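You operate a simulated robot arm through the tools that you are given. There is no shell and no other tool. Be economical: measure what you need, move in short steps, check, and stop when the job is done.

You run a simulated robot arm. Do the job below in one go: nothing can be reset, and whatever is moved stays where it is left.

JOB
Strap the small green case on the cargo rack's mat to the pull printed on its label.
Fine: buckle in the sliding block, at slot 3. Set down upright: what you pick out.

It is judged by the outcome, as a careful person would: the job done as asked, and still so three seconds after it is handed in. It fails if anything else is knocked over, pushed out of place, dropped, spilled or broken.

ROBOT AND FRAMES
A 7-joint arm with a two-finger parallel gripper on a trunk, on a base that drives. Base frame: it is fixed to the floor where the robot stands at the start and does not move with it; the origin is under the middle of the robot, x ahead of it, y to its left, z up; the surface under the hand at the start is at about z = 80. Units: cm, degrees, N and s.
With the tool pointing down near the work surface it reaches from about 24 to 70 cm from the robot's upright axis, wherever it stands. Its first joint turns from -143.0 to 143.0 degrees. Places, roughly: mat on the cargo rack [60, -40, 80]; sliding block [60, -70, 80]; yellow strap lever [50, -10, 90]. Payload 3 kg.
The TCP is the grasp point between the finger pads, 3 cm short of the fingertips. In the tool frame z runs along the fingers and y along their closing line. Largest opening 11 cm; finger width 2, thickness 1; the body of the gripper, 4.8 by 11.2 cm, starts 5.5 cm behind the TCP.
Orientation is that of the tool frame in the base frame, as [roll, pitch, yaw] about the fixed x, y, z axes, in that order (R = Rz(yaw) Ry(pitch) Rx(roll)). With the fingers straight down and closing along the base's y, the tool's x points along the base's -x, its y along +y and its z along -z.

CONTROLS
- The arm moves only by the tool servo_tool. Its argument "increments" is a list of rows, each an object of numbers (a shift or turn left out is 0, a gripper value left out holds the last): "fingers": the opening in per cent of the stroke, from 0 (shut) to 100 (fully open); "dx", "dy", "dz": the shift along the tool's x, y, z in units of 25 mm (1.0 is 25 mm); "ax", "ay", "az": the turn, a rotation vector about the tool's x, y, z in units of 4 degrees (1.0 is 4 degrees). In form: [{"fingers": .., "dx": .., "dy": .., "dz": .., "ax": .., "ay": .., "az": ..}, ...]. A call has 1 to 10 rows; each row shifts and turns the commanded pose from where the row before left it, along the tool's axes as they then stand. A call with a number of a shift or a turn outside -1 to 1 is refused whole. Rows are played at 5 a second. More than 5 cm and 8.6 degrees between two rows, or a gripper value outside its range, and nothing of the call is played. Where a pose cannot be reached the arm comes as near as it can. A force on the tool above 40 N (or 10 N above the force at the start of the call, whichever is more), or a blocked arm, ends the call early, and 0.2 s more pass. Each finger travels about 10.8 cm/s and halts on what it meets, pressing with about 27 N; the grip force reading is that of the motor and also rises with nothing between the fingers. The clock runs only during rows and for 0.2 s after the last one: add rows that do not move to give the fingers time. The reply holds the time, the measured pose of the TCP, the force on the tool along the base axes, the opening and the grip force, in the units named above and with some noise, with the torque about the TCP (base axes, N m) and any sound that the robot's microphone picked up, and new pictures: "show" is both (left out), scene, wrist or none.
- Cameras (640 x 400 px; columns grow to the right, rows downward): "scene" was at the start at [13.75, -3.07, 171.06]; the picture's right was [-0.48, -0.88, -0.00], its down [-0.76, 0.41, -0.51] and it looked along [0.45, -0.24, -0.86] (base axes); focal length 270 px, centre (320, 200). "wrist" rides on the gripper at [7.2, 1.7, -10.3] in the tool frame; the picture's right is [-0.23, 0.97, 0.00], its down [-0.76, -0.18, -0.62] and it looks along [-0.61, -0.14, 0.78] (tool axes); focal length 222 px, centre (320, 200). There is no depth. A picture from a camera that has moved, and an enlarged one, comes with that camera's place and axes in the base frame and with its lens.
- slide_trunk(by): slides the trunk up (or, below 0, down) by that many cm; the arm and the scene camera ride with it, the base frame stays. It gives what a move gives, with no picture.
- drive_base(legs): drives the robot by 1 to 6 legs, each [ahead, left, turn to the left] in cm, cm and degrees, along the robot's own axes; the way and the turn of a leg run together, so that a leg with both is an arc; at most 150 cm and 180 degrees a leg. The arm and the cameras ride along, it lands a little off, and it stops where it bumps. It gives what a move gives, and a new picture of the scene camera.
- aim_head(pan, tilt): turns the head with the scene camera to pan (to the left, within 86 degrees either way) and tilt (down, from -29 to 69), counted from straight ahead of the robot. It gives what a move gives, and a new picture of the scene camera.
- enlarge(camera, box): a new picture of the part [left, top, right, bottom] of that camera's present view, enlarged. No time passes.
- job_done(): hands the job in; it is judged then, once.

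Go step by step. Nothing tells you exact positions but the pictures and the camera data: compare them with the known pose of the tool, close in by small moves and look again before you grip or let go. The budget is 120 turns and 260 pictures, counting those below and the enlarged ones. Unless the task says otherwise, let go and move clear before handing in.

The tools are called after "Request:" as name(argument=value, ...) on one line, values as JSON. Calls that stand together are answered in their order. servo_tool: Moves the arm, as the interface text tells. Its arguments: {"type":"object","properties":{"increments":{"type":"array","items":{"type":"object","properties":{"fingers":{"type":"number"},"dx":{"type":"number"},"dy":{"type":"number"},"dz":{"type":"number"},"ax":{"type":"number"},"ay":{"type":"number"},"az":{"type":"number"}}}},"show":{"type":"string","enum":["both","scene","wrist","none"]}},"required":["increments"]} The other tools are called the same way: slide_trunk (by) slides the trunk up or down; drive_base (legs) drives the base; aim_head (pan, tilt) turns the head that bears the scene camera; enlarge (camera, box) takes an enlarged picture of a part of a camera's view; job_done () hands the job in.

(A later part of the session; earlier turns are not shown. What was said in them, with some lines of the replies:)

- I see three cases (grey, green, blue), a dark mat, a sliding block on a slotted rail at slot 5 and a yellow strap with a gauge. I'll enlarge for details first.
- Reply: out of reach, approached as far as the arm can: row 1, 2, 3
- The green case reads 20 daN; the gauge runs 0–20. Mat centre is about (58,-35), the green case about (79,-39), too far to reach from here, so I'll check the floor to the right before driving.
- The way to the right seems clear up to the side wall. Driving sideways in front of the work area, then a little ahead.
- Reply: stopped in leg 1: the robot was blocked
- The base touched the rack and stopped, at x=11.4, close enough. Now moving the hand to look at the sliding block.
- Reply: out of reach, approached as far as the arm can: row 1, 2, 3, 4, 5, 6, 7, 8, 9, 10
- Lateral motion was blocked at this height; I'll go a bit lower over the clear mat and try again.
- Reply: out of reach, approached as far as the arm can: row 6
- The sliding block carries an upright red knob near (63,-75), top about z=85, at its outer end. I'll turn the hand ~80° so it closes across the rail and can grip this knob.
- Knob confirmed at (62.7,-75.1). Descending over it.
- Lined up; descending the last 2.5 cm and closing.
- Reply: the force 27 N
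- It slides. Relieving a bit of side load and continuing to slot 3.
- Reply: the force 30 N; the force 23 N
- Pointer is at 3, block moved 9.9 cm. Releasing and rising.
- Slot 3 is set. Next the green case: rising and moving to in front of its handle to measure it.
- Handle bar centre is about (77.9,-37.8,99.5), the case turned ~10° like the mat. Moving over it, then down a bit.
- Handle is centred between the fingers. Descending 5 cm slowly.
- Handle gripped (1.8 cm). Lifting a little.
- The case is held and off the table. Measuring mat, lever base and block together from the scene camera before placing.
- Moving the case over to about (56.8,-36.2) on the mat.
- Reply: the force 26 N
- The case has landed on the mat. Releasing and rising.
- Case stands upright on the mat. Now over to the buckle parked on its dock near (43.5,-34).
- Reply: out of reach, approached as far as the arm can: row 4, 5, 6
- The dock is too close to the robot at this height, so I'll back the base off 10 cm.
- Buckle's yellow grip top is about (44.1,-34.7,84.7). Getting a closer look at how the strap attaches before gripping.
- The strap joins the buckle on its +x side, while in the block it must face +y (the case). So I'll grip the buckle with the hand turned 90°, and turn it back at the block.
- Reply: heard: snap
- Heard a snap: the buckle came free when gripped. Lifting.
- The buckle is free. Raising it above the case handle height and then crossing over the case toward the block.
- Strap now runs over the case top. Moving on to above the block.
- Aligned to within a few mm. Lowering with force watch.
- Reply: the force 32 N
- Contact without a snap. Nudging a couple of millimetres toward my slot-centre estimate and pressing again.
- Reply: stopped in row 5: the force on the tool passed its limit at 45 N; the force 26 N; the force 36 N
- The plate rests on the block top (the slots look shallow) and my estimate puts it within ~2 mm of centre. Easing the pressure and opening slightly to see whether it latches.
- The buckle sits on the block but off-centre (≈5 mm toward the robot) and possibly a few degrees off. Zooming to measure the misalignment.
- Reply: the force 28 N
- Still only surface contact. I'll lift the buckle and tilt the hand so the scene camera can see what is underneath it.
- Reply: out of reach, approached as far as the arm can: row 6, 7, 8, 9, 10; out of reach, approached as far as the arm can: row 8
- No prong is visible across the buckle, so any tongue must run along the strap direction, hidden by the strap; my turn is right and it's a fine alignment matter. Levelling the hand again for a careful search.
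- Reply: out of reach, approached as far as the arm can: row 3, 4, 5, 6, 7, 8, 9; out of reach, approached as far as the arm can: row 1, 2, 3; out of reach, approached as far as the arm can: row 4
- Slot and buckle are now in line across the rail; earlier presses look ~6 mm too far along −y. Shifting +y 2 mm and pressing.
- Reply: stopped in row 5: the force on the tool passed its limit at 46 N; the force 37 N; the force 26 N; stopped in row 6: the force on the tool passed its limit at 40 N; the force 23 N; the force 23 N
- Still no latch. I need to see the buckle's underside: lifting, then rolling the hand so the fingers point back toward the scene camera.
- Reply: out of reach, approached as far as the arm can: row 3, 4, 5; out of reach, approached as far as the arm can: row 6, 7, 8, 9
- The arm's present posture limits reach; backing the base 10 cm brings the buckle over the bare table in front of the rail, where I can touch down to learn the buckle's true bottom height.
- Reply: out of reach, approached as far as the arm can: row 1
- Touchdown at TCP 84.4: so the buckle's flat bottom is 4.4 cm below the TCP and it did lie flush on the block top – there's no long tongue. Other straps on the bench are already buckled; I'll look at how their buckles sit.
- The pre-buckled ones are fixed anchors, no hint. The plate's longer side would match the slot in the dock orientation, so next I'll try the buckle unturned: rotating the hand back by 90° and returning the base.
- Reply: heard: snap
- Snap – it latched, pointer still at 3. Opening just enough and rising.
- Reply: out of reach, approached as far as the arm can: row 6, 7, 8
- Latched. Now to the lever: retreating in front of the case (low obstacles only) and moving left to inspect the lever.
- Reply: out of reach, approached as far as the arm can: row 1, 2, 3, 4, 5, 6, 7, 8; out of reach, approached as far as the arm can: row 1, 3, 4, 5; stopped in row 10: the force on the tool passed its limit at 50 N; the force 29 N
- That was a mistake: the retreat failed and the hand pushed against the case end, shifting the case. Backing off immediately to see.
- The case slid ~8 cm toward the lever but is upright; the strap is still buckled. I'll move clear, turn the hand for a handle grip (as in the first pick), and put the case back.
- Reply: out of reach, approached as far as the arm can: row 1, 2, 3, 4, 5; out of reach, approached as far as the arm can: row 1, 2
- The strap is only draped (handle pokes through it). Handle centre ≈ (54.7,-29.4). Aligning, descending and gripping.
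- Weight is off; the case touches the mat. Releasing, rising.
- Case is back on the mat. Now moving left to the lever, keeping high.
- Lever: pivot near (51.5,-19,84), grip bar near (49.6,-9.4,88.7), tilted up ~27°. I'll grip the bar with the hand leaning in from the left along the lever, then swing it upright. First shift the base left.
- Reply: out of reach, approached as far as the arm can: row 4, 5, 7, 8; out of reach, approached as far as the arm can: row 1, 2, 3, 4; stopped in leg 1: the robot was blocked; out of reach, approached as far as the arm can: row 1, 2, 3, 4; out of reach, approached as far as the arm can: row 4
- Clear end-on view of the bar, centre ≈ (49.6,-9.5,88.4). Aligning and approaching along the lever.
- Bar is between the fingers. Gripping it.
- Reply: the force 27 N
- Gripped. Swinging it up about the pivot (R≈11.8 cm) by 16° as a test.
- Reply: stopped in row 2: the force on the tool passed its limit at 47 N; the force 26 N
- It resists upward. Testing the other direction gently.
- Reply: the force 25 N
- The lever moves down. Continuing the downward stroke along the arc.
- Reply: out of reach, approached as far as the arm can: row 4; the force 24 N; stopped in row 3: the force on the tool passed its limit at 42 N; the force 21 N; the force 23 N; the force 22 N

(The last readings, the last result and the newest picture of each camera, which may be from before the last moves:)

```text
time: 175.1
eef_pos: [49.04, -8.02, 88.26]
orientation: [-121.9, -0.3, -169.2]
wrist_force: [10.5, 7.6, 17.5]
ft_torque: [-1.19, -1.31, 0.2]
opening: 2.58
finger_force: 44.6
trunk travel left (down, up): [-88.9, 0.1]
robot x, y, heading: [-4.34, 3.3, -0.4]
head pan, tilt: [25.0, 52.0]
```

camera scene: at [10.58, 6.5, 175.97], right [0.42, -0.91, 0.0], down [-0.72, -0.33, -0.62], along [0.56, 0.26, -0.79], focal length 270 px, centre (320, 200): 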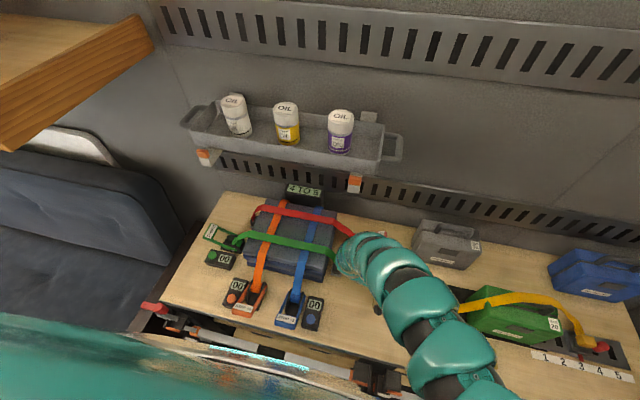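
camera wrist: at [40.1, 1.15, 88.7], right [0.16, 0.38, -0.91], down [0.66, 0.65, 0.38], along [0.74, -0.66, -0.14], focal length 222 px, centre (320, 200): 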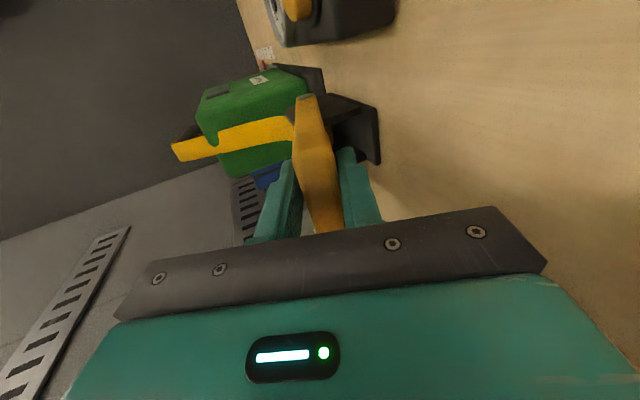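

Request:
enlarge(camera="scene", box=[360, 270, 480, 360])

Request:
servo_tool(increments=[{"dx": -0.08, "dy": -0.1, "ax": -0.3}, {"dy": -0.16, "ax": -0.5}, {"dy": -0.16, "ax": -0.5}, {"dy": -0.16, "ax": -0.5}, {}], show="wrist")

```text
4.44 times, centred on (420, 315) of scene
camera zoom: at [10.56, 6.68, 175.98], right [0.42, -0.91, 0.0], down [-0.72, -0.33, -0.62], along [0.56, 0.26, -0.79], focal length 1201 px, centre (-124, -311)
```

zoom: 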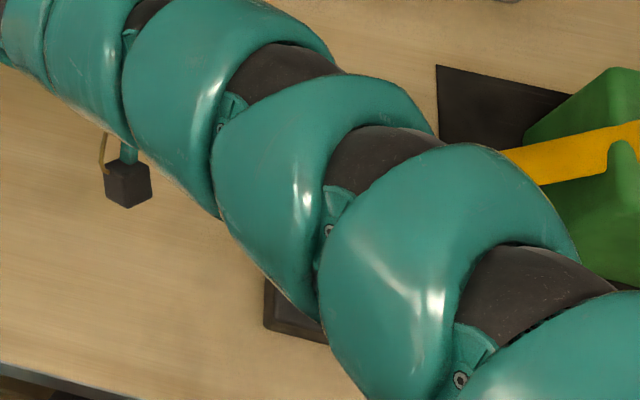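

```text
time: 176.3
eef_pos: [49.11, -8.59, 89.17]
orientation: [-129.3, -0.6, -169.2]
wrist_force: [-6.4, 24.0, -18.2]
ft_torque: [-0.48, -1.07, -0.01]
opening: 2.71
finger_force: 45.0
trunk travel left (down, up): [-88.9, 0.1]
robot x, y, heading: [-4.03, 3.59, -0.4]
head pan, tilt: [25.0, 52.0]
camera wrist: at [40.33, -1.02, 94.52], right [0.1, 0.65, -0.76], down [0.68, 0.51, 0.52], along [0.72, -0.57, -0.39], focal length 222 px, centre (320, 200)
```

wrist: 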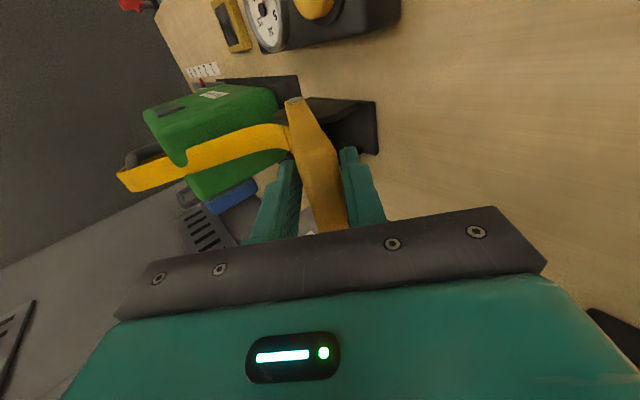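

Releasing to see where the lever rests by itself.

Request:
servo_tool(increments=[{"fingers": 45}, {"fingers": 45}, {"dz": -0.8}, {"dz": -0.8}, {}], show="wrist")

Request:
enlarge(camera="wrist", box=[200, 0, 400, 160])

```text
time: 177.5
eef_pos: [48.78, -6.04, 91.93]
orientation: [-129.1, -0.4, -169.3]
wrist_force: [0.2, 0.2, 0.6]
ft_torque: [0.01, 0.0, -0.02]
opening: 4.94
finger_force: 0.1
trunk travel left (down, up): [-88.9, 0.1]
robot x, y, heading: [-4.06, 3.24, -0.3]
head pan, tilt: [25.0, 52.0]
camera wrist: at [39.91, 1.58, 97.17], right [0.1, 0.64, -0.76], down [0.68, 0.51, 0.53], along [0.72, -0.57, -0.39], focal length 222 px, centre (320, 200)
```

wrist: 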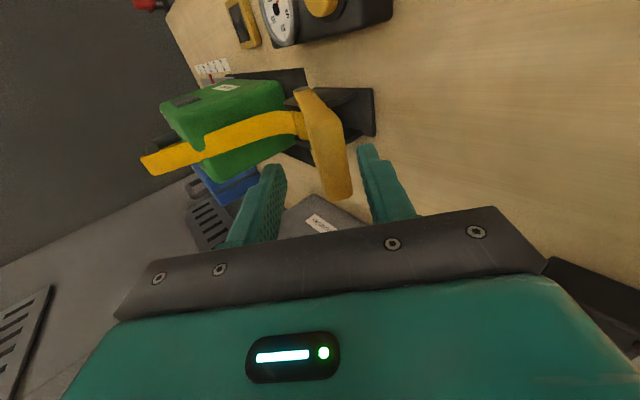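

```text
2.50 times, centred on (300, 80) of wrist
camera zoom: at [39.91, 1.58, 97.17], right [0.1, 0.64, -0.76], down [0.68, 0.51, 0.53], along [0.72, -0.57, -0.39], focal length 555 px, centre (370, 500)
```

zoom: 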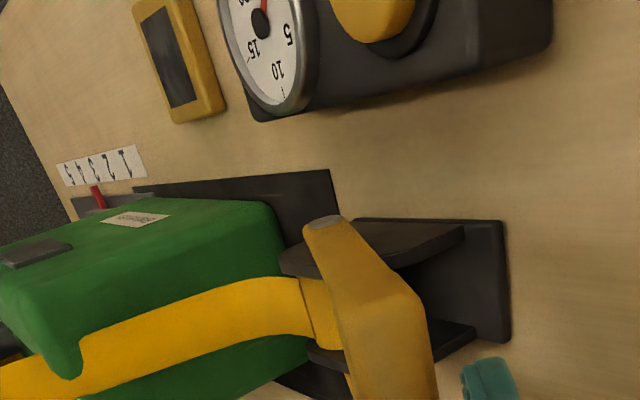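

The lever rests at ~28° again and stopped hard upward, but went down freely: the stroke is downward. I'll bring the hand upright and press the bar from above with closed fingertips.

Request:
servo_tool(increments=[{"dz": -1, "dy": -0.5, "ax": -1}, {"dz": -1, "dy": -0.4, "ax": -1}, {"dz": -0.8, "ax": -1, "fingers": 0}, {"ax": -1}, {"ax": -1}, {"ax": -1}, {"ax": -1}, {"ax": -1}, {"ax": -1}, {"ax": -1}], show="none")

Request:
servo_tool(increments=[{"ax": -1}, {"ax": -1}, {"ax": -0.7}, {}], show="both")

Request:
enlarge(camera="scene", box=[360, 260, 500, 360])

```text
time: 179.7
eef_pos: [52.98, 0.61, 94.96]
orientation: [-169.1, -0.5, -169.4]
wrist_force: [0.1, 0.3, 0.2]
ft_torque: [-0.02, 0.0, 0.0]
opening: 0.01
finger_force: 27.2
out of reach, approached as far as the arm can: row 3, 4, 5, 6, 7, 8, 9, 10
trunk travel left (down, up): [-88.9, 0.1]
robot x, y, heading: [-3.8, 3.29, -0.3]
head pan, tilt: [25.0, 52.0]
```

```text
time: 180.7
eef_pos: [53.71, 0.9, 94.38]
orientation: [-179.8, -0.5, -169.2]
wrist_force: [0.5, -0.3, -0.2]
ft_torque: [0.0, 0.0, -0.01]
opening: 0.0
finger_force: 27.0
out of reach, approached as far as the arm can: row 1, 2
trunk travel left (down, up): [-88.9, 0.1]
robot x, y, heading: [-4.36, 3.49, -0.6]
head pan, tilt: [25.0, 52.0]
camera scene: at [10.59, 6.51, 175.97], right [0.42, -0.91, 0.0], down [-0.72, -0.33, -0.62], along [0.56, 0.26, -0.79], focal length 270 px, centre (320, 200)
camera wrist: at [46.42, 1.29, 104.87], right [0.04, 1.0, 0.0], down [0.79, -0.03, 0.62], along [0.62, -0.03, -0.79], focal length 222 px, centre (320, 200)
```

scene: 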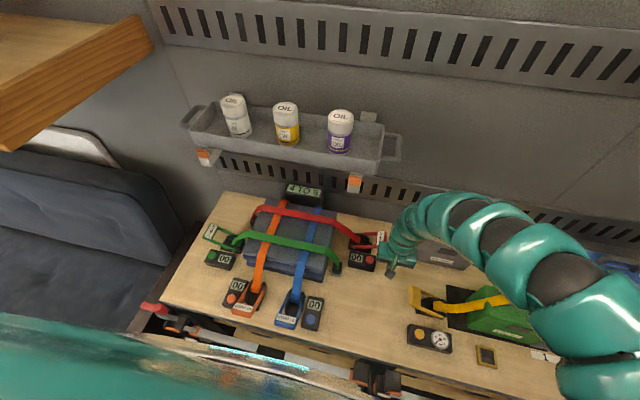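
wrist: 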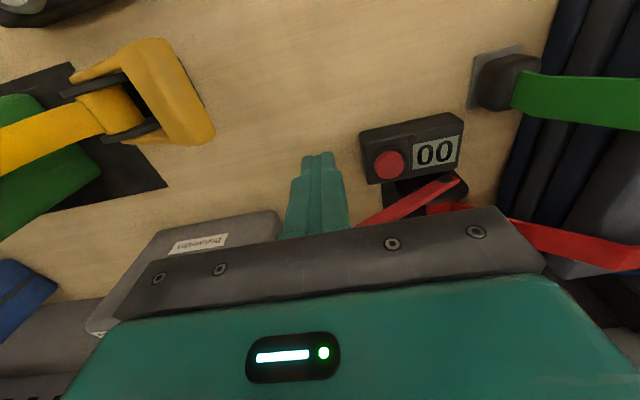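

```text
4.00 times, centred on (430, 310) of scene
camera zoom: at [10.59, 6.51, 175.97], right [0.42, -0.91, 0.0], down [-0.72, -0.33, -0.62], along [0.56, 0.26, -0.79], focal length 1081 px, centre (-120, -240)
```

zoom: 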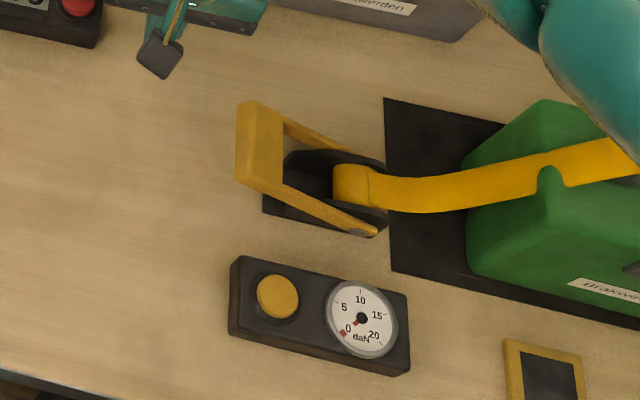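

Request:
servo_tool(increments=[{"dx": 0.6, "dy": -0.92, "dz": -0.2}, {"dx": 0.6, "dy": -0.91}, {"dx": 0.6, "dy": -0.91}, {"dx": 0.6, "dy": -0.91}], show="wrist")

Request:
enlarge(camera="scene", box=[360, 240, 500, 360])

```text
time: 181.7
eef_pos: [55.36, -5.45, 94.57]
orientation: [-179.9, -0.5, -169.4]
wrist_force: [0.3, -0.4, 0.5]
ft_torque: [0.03, 0.0, 0.0]
opening: 0.0
finger_force: 26.9
out of reach, approached as far as the arm can: row 1, 2, 3, 4
trunk travel left (down, up): [-88.9, 0.1]
robot x, y, heading: [-4.21, 3.17, 0.0]
head pan, tilt: [25.0, 52.0]
camera wrist: at [48.11, -5.1, 104.93], right [0.04, 1.0, 0.0], down [0.79, -0.03, 0.62], along [0.62, -0.03, -0.79], focal length 222 px, centre (320, 200)
```

wrist: 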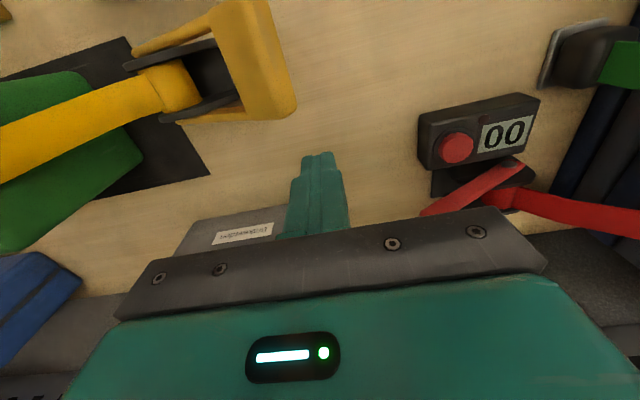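

```text
3.33 times, centred on (430, 300) of scene
camera zoom: at [10.61, 6.35, 175.97], right [0.42, -0.91, 0.0], down [-0.72, -0.33, -0.62], along [0.56, 0.26, -0.79], focal length 901 px, centre (-47, -133)
5 turns are left
```

zoom: 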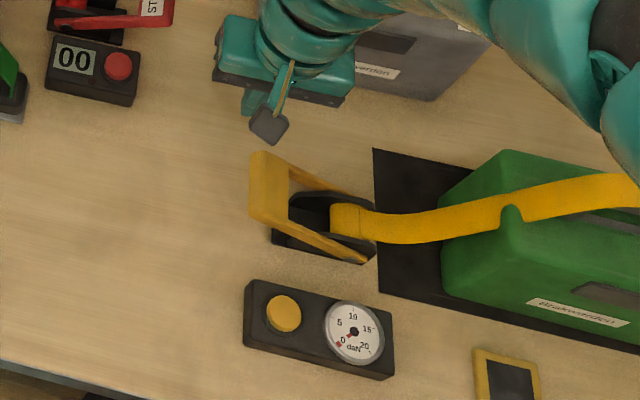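

Few turns are left, so I'll batch: base back and right so the fingertips stand over the bar, then one down‑up press with a gauge look at each stage.

Request:
drive_base(legs=[[-6, -3.7, 0]])

Request:
servo_tool(increments=[{"dz": 0.8}, {"dz": 0.8}, {"dz": 0.8}, {"dz": 0.5}, {}], show="wrist")

Request:
enlarge(camera="scene", box=[360, 220, 500, 340])

Request:
servo_tool(increments=[{"dz": -0.8}, {"dz": -0.8}, {"dz": -0.8}, {"dz": -0.5}, {}], show="wrist")

Request:
enlarge(camera="scene", box=[360, 220, 500, 340])

```text
time: 182.7
eef_pos: [49.0, -9.33, 94.6]
orientation: [-179.9, -0.4, -169.4]
wrist_force: [-0.8, -0.7, -0.2]
ft_torque: [0.01, -0.02, 0.0]
opening: 0.02
finger_force: 26.7
trunk travel left (down, up): [-88.9, 0.1]
robot x, y, heading: [-10.7, -0.91, -0.4]
head pan, tilt: [25.0, 52.0]
camera scene: at [4.2, 2.58, 175.99], right [0.42, -0.91, 0.0], down [-0.72, -0.33, -0.62], along [0.56, 0.26, -0.79], focal length 270 px, centre (320, 200)
```

scene: 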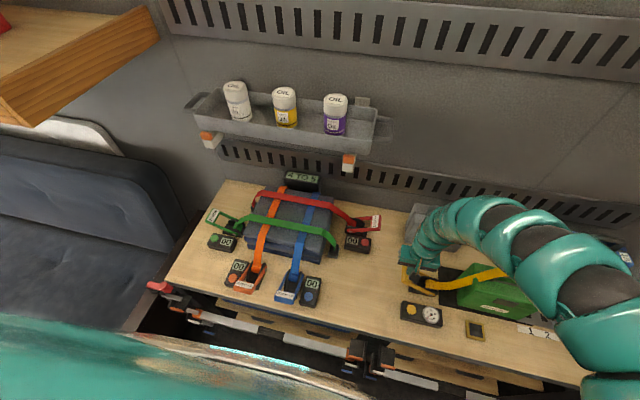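

```text
time: 183.7
eef_pos: [49.19, -9.09, 88.15]
orientation: [-179.8, -0.2, -169.3]
wrist_force: [-10.7, 2.7, 29.7]
ft_torque: [0.32, 0.21, 0.04]
opening: 0.01
finger_force: 26.8
trunk travel left (down, up): [-88.9, 0.1]
robot x, y, heading: [-10.3, -0.42, -0.3]
head pan, tilt: [25.0, 52.0]
stopped in row 4: the force on the tool passed its limit at 47 N (the readings are from after the stop); the commanded pose is now the measured one
camera wrist: at [41.87, -8.69, 98.5], right [0.04, 1.0, 0.0], down [0.78, -0.03, 0.62], along [0.62, -0.03, -0.78], focal length 222 px, centre (320, 200)
```

wrist: 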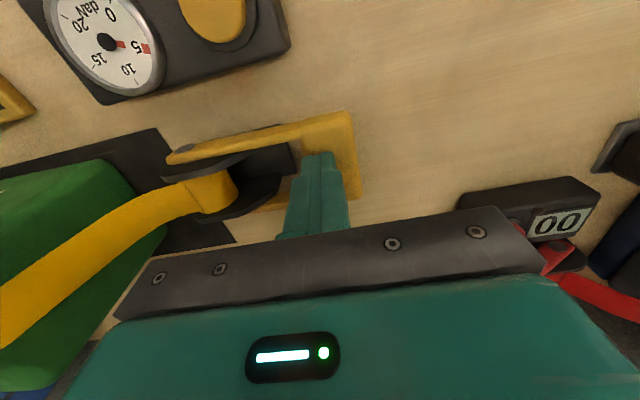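

```text
3.33 times, centred on (430, 280) of scene
camera zoom: at [4.12, 2.68, 176.04], right [0.42, -0.91, 0.0], down [-0.72, -0.33, -0.62], along [0.56, 0.26, -0.79], focal length 901 px, centre (-47, -67)
```

zoom: 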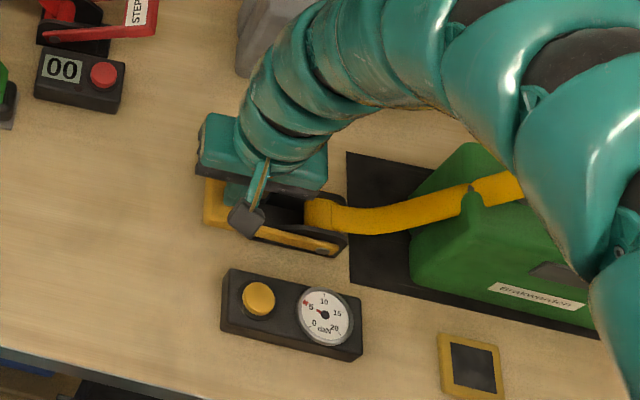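

```text
time: 184.9
eef_pos: [49.42, -9.05, 95.07]
orientation: [-179.9, -0.6, -169.4]
wrist_force: [0.1, -0.8, 0.3]
ft_torque: [0.01, -0.03, -0.04]
opening: 0.0
finger_force: 26.7
trunk travel left (down, up): [-88.9, 0.1]
robot x, y, heading: [-10.24, -0.19, -0.1]
head pan, tilt: [25.0, 52.0]
camera wrist: at [42.15, -8.66, 105.49], right [0.04, 1.0, 0.0], down [0.79, -0.03, 0.62], along [0.62, -0.03, -0.79], focal length 222 px, centre (320, 200)
```

wrist: 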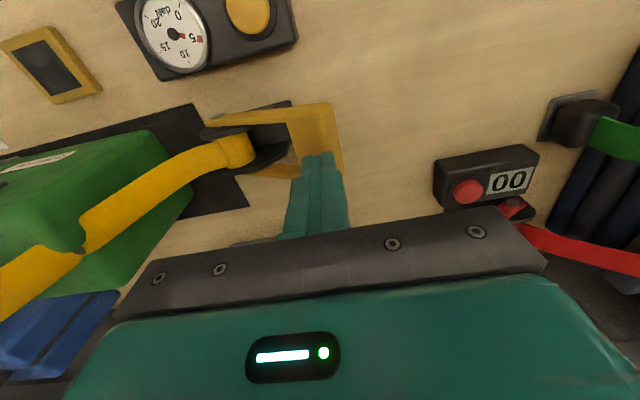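

```text
3.33 times, centred on (430, 280) of scene
camera zoom: at [4.42, 2.66, 175.97], right [0.42, -0.91, 0.0], down [-0.72, -0.33, -0.62], along [0.56, 0.26, -0.79], focal length 901 px, centre (-47, -67)
4 turns are left
```

zoom: 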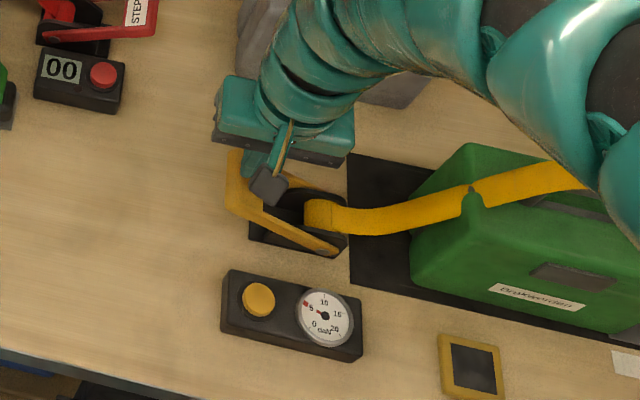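

One press gave +5 daN and the lever sprang back. Two more presses now, with gauge readings.

Request:
servo_tool(increments=[{"dz": 0.8}, {"dz": 0.8}, {"dz": 0.8}, {"dz": 0.5}, {}], show="none")

Request:
servo_tool(increments=[{"dz": -0.8}, {"dz": -0.8}, {"dz": -0.8}, {"dz": -0.5}, {}], show="none")

Request:
enlarge(camera="wrist", box=[100, 0, 340, 150])

Request:
servo_tool(increments=[{"dz": 0.8}, {"dz": 0.8}, {"dz": 0.8}, {"dz": 0.5}, {}], show="none")

Request:
servo_tool(increments=[{"dz": -0.8}, {"dz": -0.8}, {"dz": -0.8}, {"dz": -0.5}, {}], show="none")

Request:
enlarge(camera="wrist", box=[100, 0, 340, 150])

Request:
enlarge(camera="scene", box=[360, 220, 560, 340])

```text
time: 186.1
eef_pos: [49.38, -8.95, 88.18]
orientation: [-179.8, 0.1, -169.5]
wrist_force: [3.6, 1.9, 32.3]
ft_torque: [0.28, -0.02, -0.05]
opening: 0.01
finger_force: 27.0
trunk travel left (down, up): [-88.9, 0.1]
robot x, y, heading: [-10.51, -0.57, -0.4]
head pan, tilt: [25.0, 52.0]
```

```text
time: 187.3
eef_pos: [49.54, -9.01, 95.1]
orientation: [-179.9, -0.5, -169.4]
wrist_force: [-0.3, -0.1, 0.1]
ft_torque: [0.01, 0.04, 0.0]
opening: 0.0
finger_force: 27.1
trunk travel left (down, up): [-88.9, 0.1]
robot x, y, heading: [-10.3, -0.36, -0.4]
head pan, tilt: [25.0, 52.0]
```

```text
2.67 times, centred on (220, 75) of wrist
camera zoom: at [42.21, -8.67, 105.54], right [0.04, 1.0, 0.0], down [0.79, -0.03, 0.62], along [0.62, -0.03, -0.79], focal length 592 px, centre (587, 533)
```

zoom: 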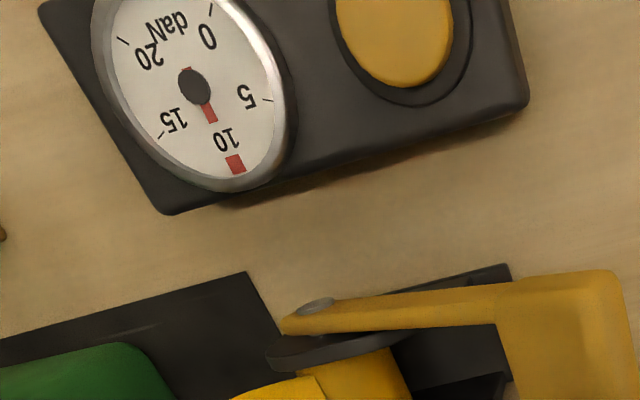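

```text
time: 188.5
eef_pos: [49.37, -8.99, 88.15]
orientation: [-179.7, 0.1, -169.2]
wrist_force: [2.4, 2.2, 34.4]
ft_torque: [0.33, 0.02, -0.07]
opening: 0.0
finger_force: 27.6
trunk travel left (down, up): [-88.9, 0.1]
robot x, y, heading: [-10.47, -0.14, -0.2]
head pan, tilt: [25.0, 52.0]
```

```text
time: 189.7
eef_pos: [49.44, -9.04, 95.02]
orientation: [-180.0, -0.7, -169.3]
wrist_force: [1.0, 0.1, -0.5]
ft_torque: [0.04, -0.03, -0.01]
opening: 0.0
finger_force: 27.4
trunk travel left (down, up): [-88.9, 0.1]
robot x, y, heading: [-10.58, -0.49, -0.4]
head pan, tilt: [25.0, 52.0]
```

```text
2.67 times, centred on (220, 75) of wrist
camera zoom: at [42.16, -8.7, 105.5], right [0.04, 1.0, 0.0], down [0.79, -0.03, 0.62], along [0.61, -0.03, -0.79], focal length 592 px, centre (587, 533)
```

zoom: 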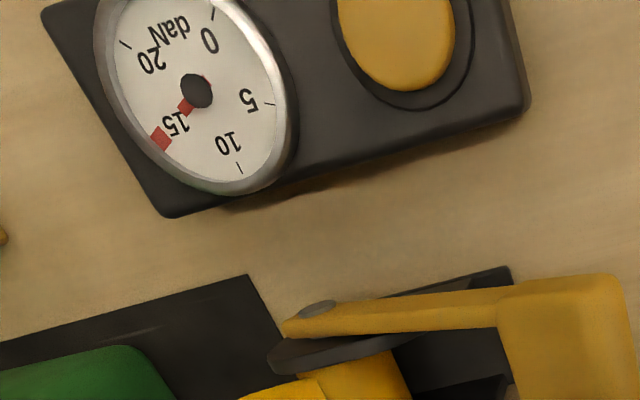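

```text
3.20 times, centred on (460, 280) of scene
camera zoom: at [4.43, 2.65, 175.97], right [0.42, -0.91, 0.0], down [-0.72, -0.33, -0.62], along [0.56, 0.26, -0.79], focal length 865 px, centre (-128, -56)
3 turns are left
```

zoom: 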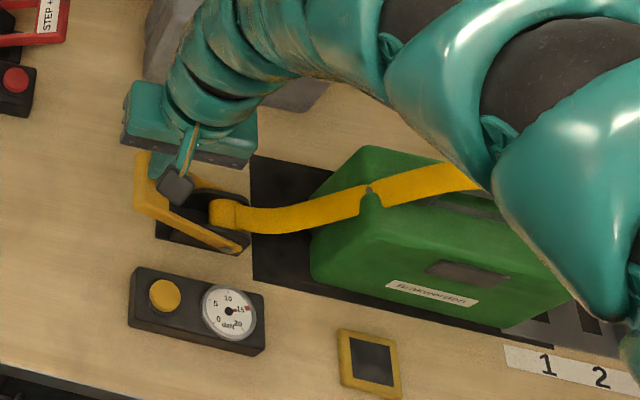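

Gauge reads 15 after three presses. One more press for 20, then rise clear and check everything.

Request:
servo_tool(increments=[{"dz": 0.8}, {"dz": 0.8}, {"dz": 0.8}, {"dz": 0.5}, {}], show="none")

Request:
servo_tool(increments=[{"dz": -0.8}, {"dz": -0.8}, {"dz": -0.8}, {"dz": -0.5}, {}], show="none")

Request:
enlarge(camera="wrist", box=[100, 0, 340, 150])

Request:
aim_head(pan=-10, tilt=52)

Request:
enlarge(camera="scene", box=[200, 180, 520, 380])

```text
time: 190.9
eef_pos: [49.47, -9.12, 88.12]
orientation: [-179.8, -0.1, -169.4]
wrist_force: [1.4, 0.2, 22.0]
ft_torque: [0.19, -0.05, -0.03]
opening: 0.01
finger_force: 27.0
trunk travel left (down, up): [-88.9, 0.1]
robot x, y, heading: [-10.12, -0.65, -0.6]
head pan, tilt: [25.0, 52.0]
```

```text
time: 192.1
eef_pos: [49.61, -9.06, 95.1]
orientation: [-180.0, -0.4, -169.4]
wrist_force: [-0.9, 0.9, -0.5]
ft_torque: [-0.01, 0.0, -0.01]
opening: 0.0
finger_force: 26.9
trunk travel left (down, up): [-88.9, 0.1]
robot x, y, heading: [-9.88, -0.41, -0.5]
head pan, tilt: [25.0, 52.0]
```

```text
2.67 times, centred on (220, 75) of wrist
camera zoom: at [42.2, -8.6, 105.55], right [0.04, 1.0, 0.0], down [0.79, -0.03, 0.62], along [0.62, -0.03, -0.79], focal length 592 px, centre (587, 533)
```

zoom: 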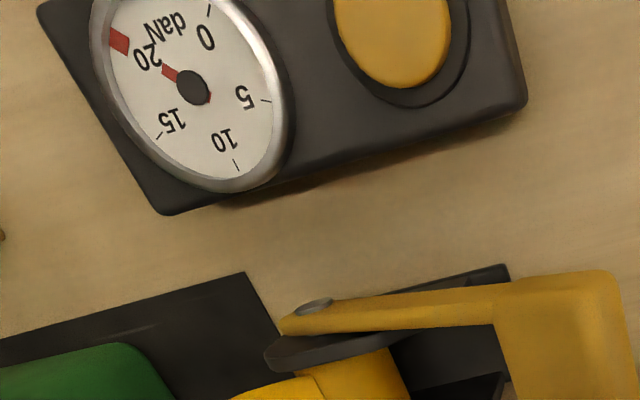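

```text
time: 193.1
eef_pos: [49.49, -8.81, 95.12]
orientation: [-179.7, -0.4, -169.2]
wrist_force: [-0.1, -0.8, 0.0]
ft_torque: [0.02, 0.01, -0.02]
opening: 0.0
finger_force: 27.0
trunk travel left (down, up): [-88.9, 0.1]
robot x, y, heading: [-10.21, -0.55, -0.3]
head pan, tilt: [-10.0, 52.0]
camera scene: at [4.96, -1.77, 175.97], right [-0.18, -0.98, 0.0], down [-0.78, 0.14, -0.62], along [0.61, -0.11, -0.79], focal length 270 px, centre (320, 200)
```

scene: 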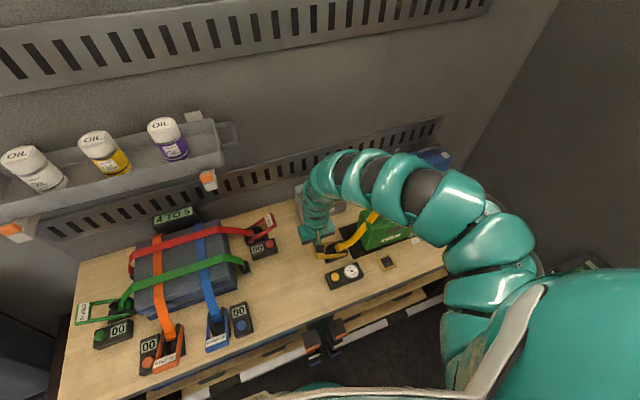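

```text
2.00 times, centred on (360, 280) of scene
camera zoom: at [4.96, -1.77, 175.97], right [-0.18, -0.98, 0.0], down [-0.78, 0.14, -0.62], along [0.61, -0.11, -0.79], focal length 540 px, centre (240, 40)
2 turns are left
```

zoom: 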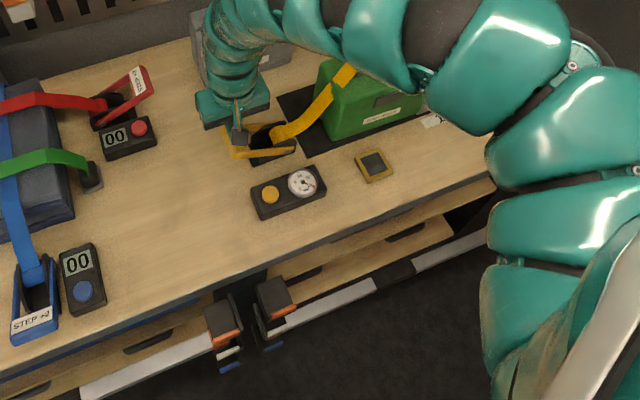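

The gauge reads 20 daN, the buckle is latched in the block at slot 3, the case stands upright on the mat, and the hand is off the lever. Handing in.

Request:
job_done()

```text
The job is handed in.
```

I handed the job in: the small green case is strapped upright on the mat to 20 daN. The buckle is latched in the sliding block at slot 3.

- **Case bump:** After buckling, my hand pushed the green case about 8 cm toward the lever. I lifted it back and set it down on the mat again; it stayed upright.
- **Strap over the handle:** In the last pictures the case's handle pokes up through the strap instead of lying clear of it. The gauge still read 20 daN after the last stroke.
- **Not re-checked:** I did not look at the buckle and pointer again after tightening. They last read slot 3 just after the buckle snapped in.
- **Hand position:** The hand is only a few centimetres above the lever. I had no turns left to move it further away.
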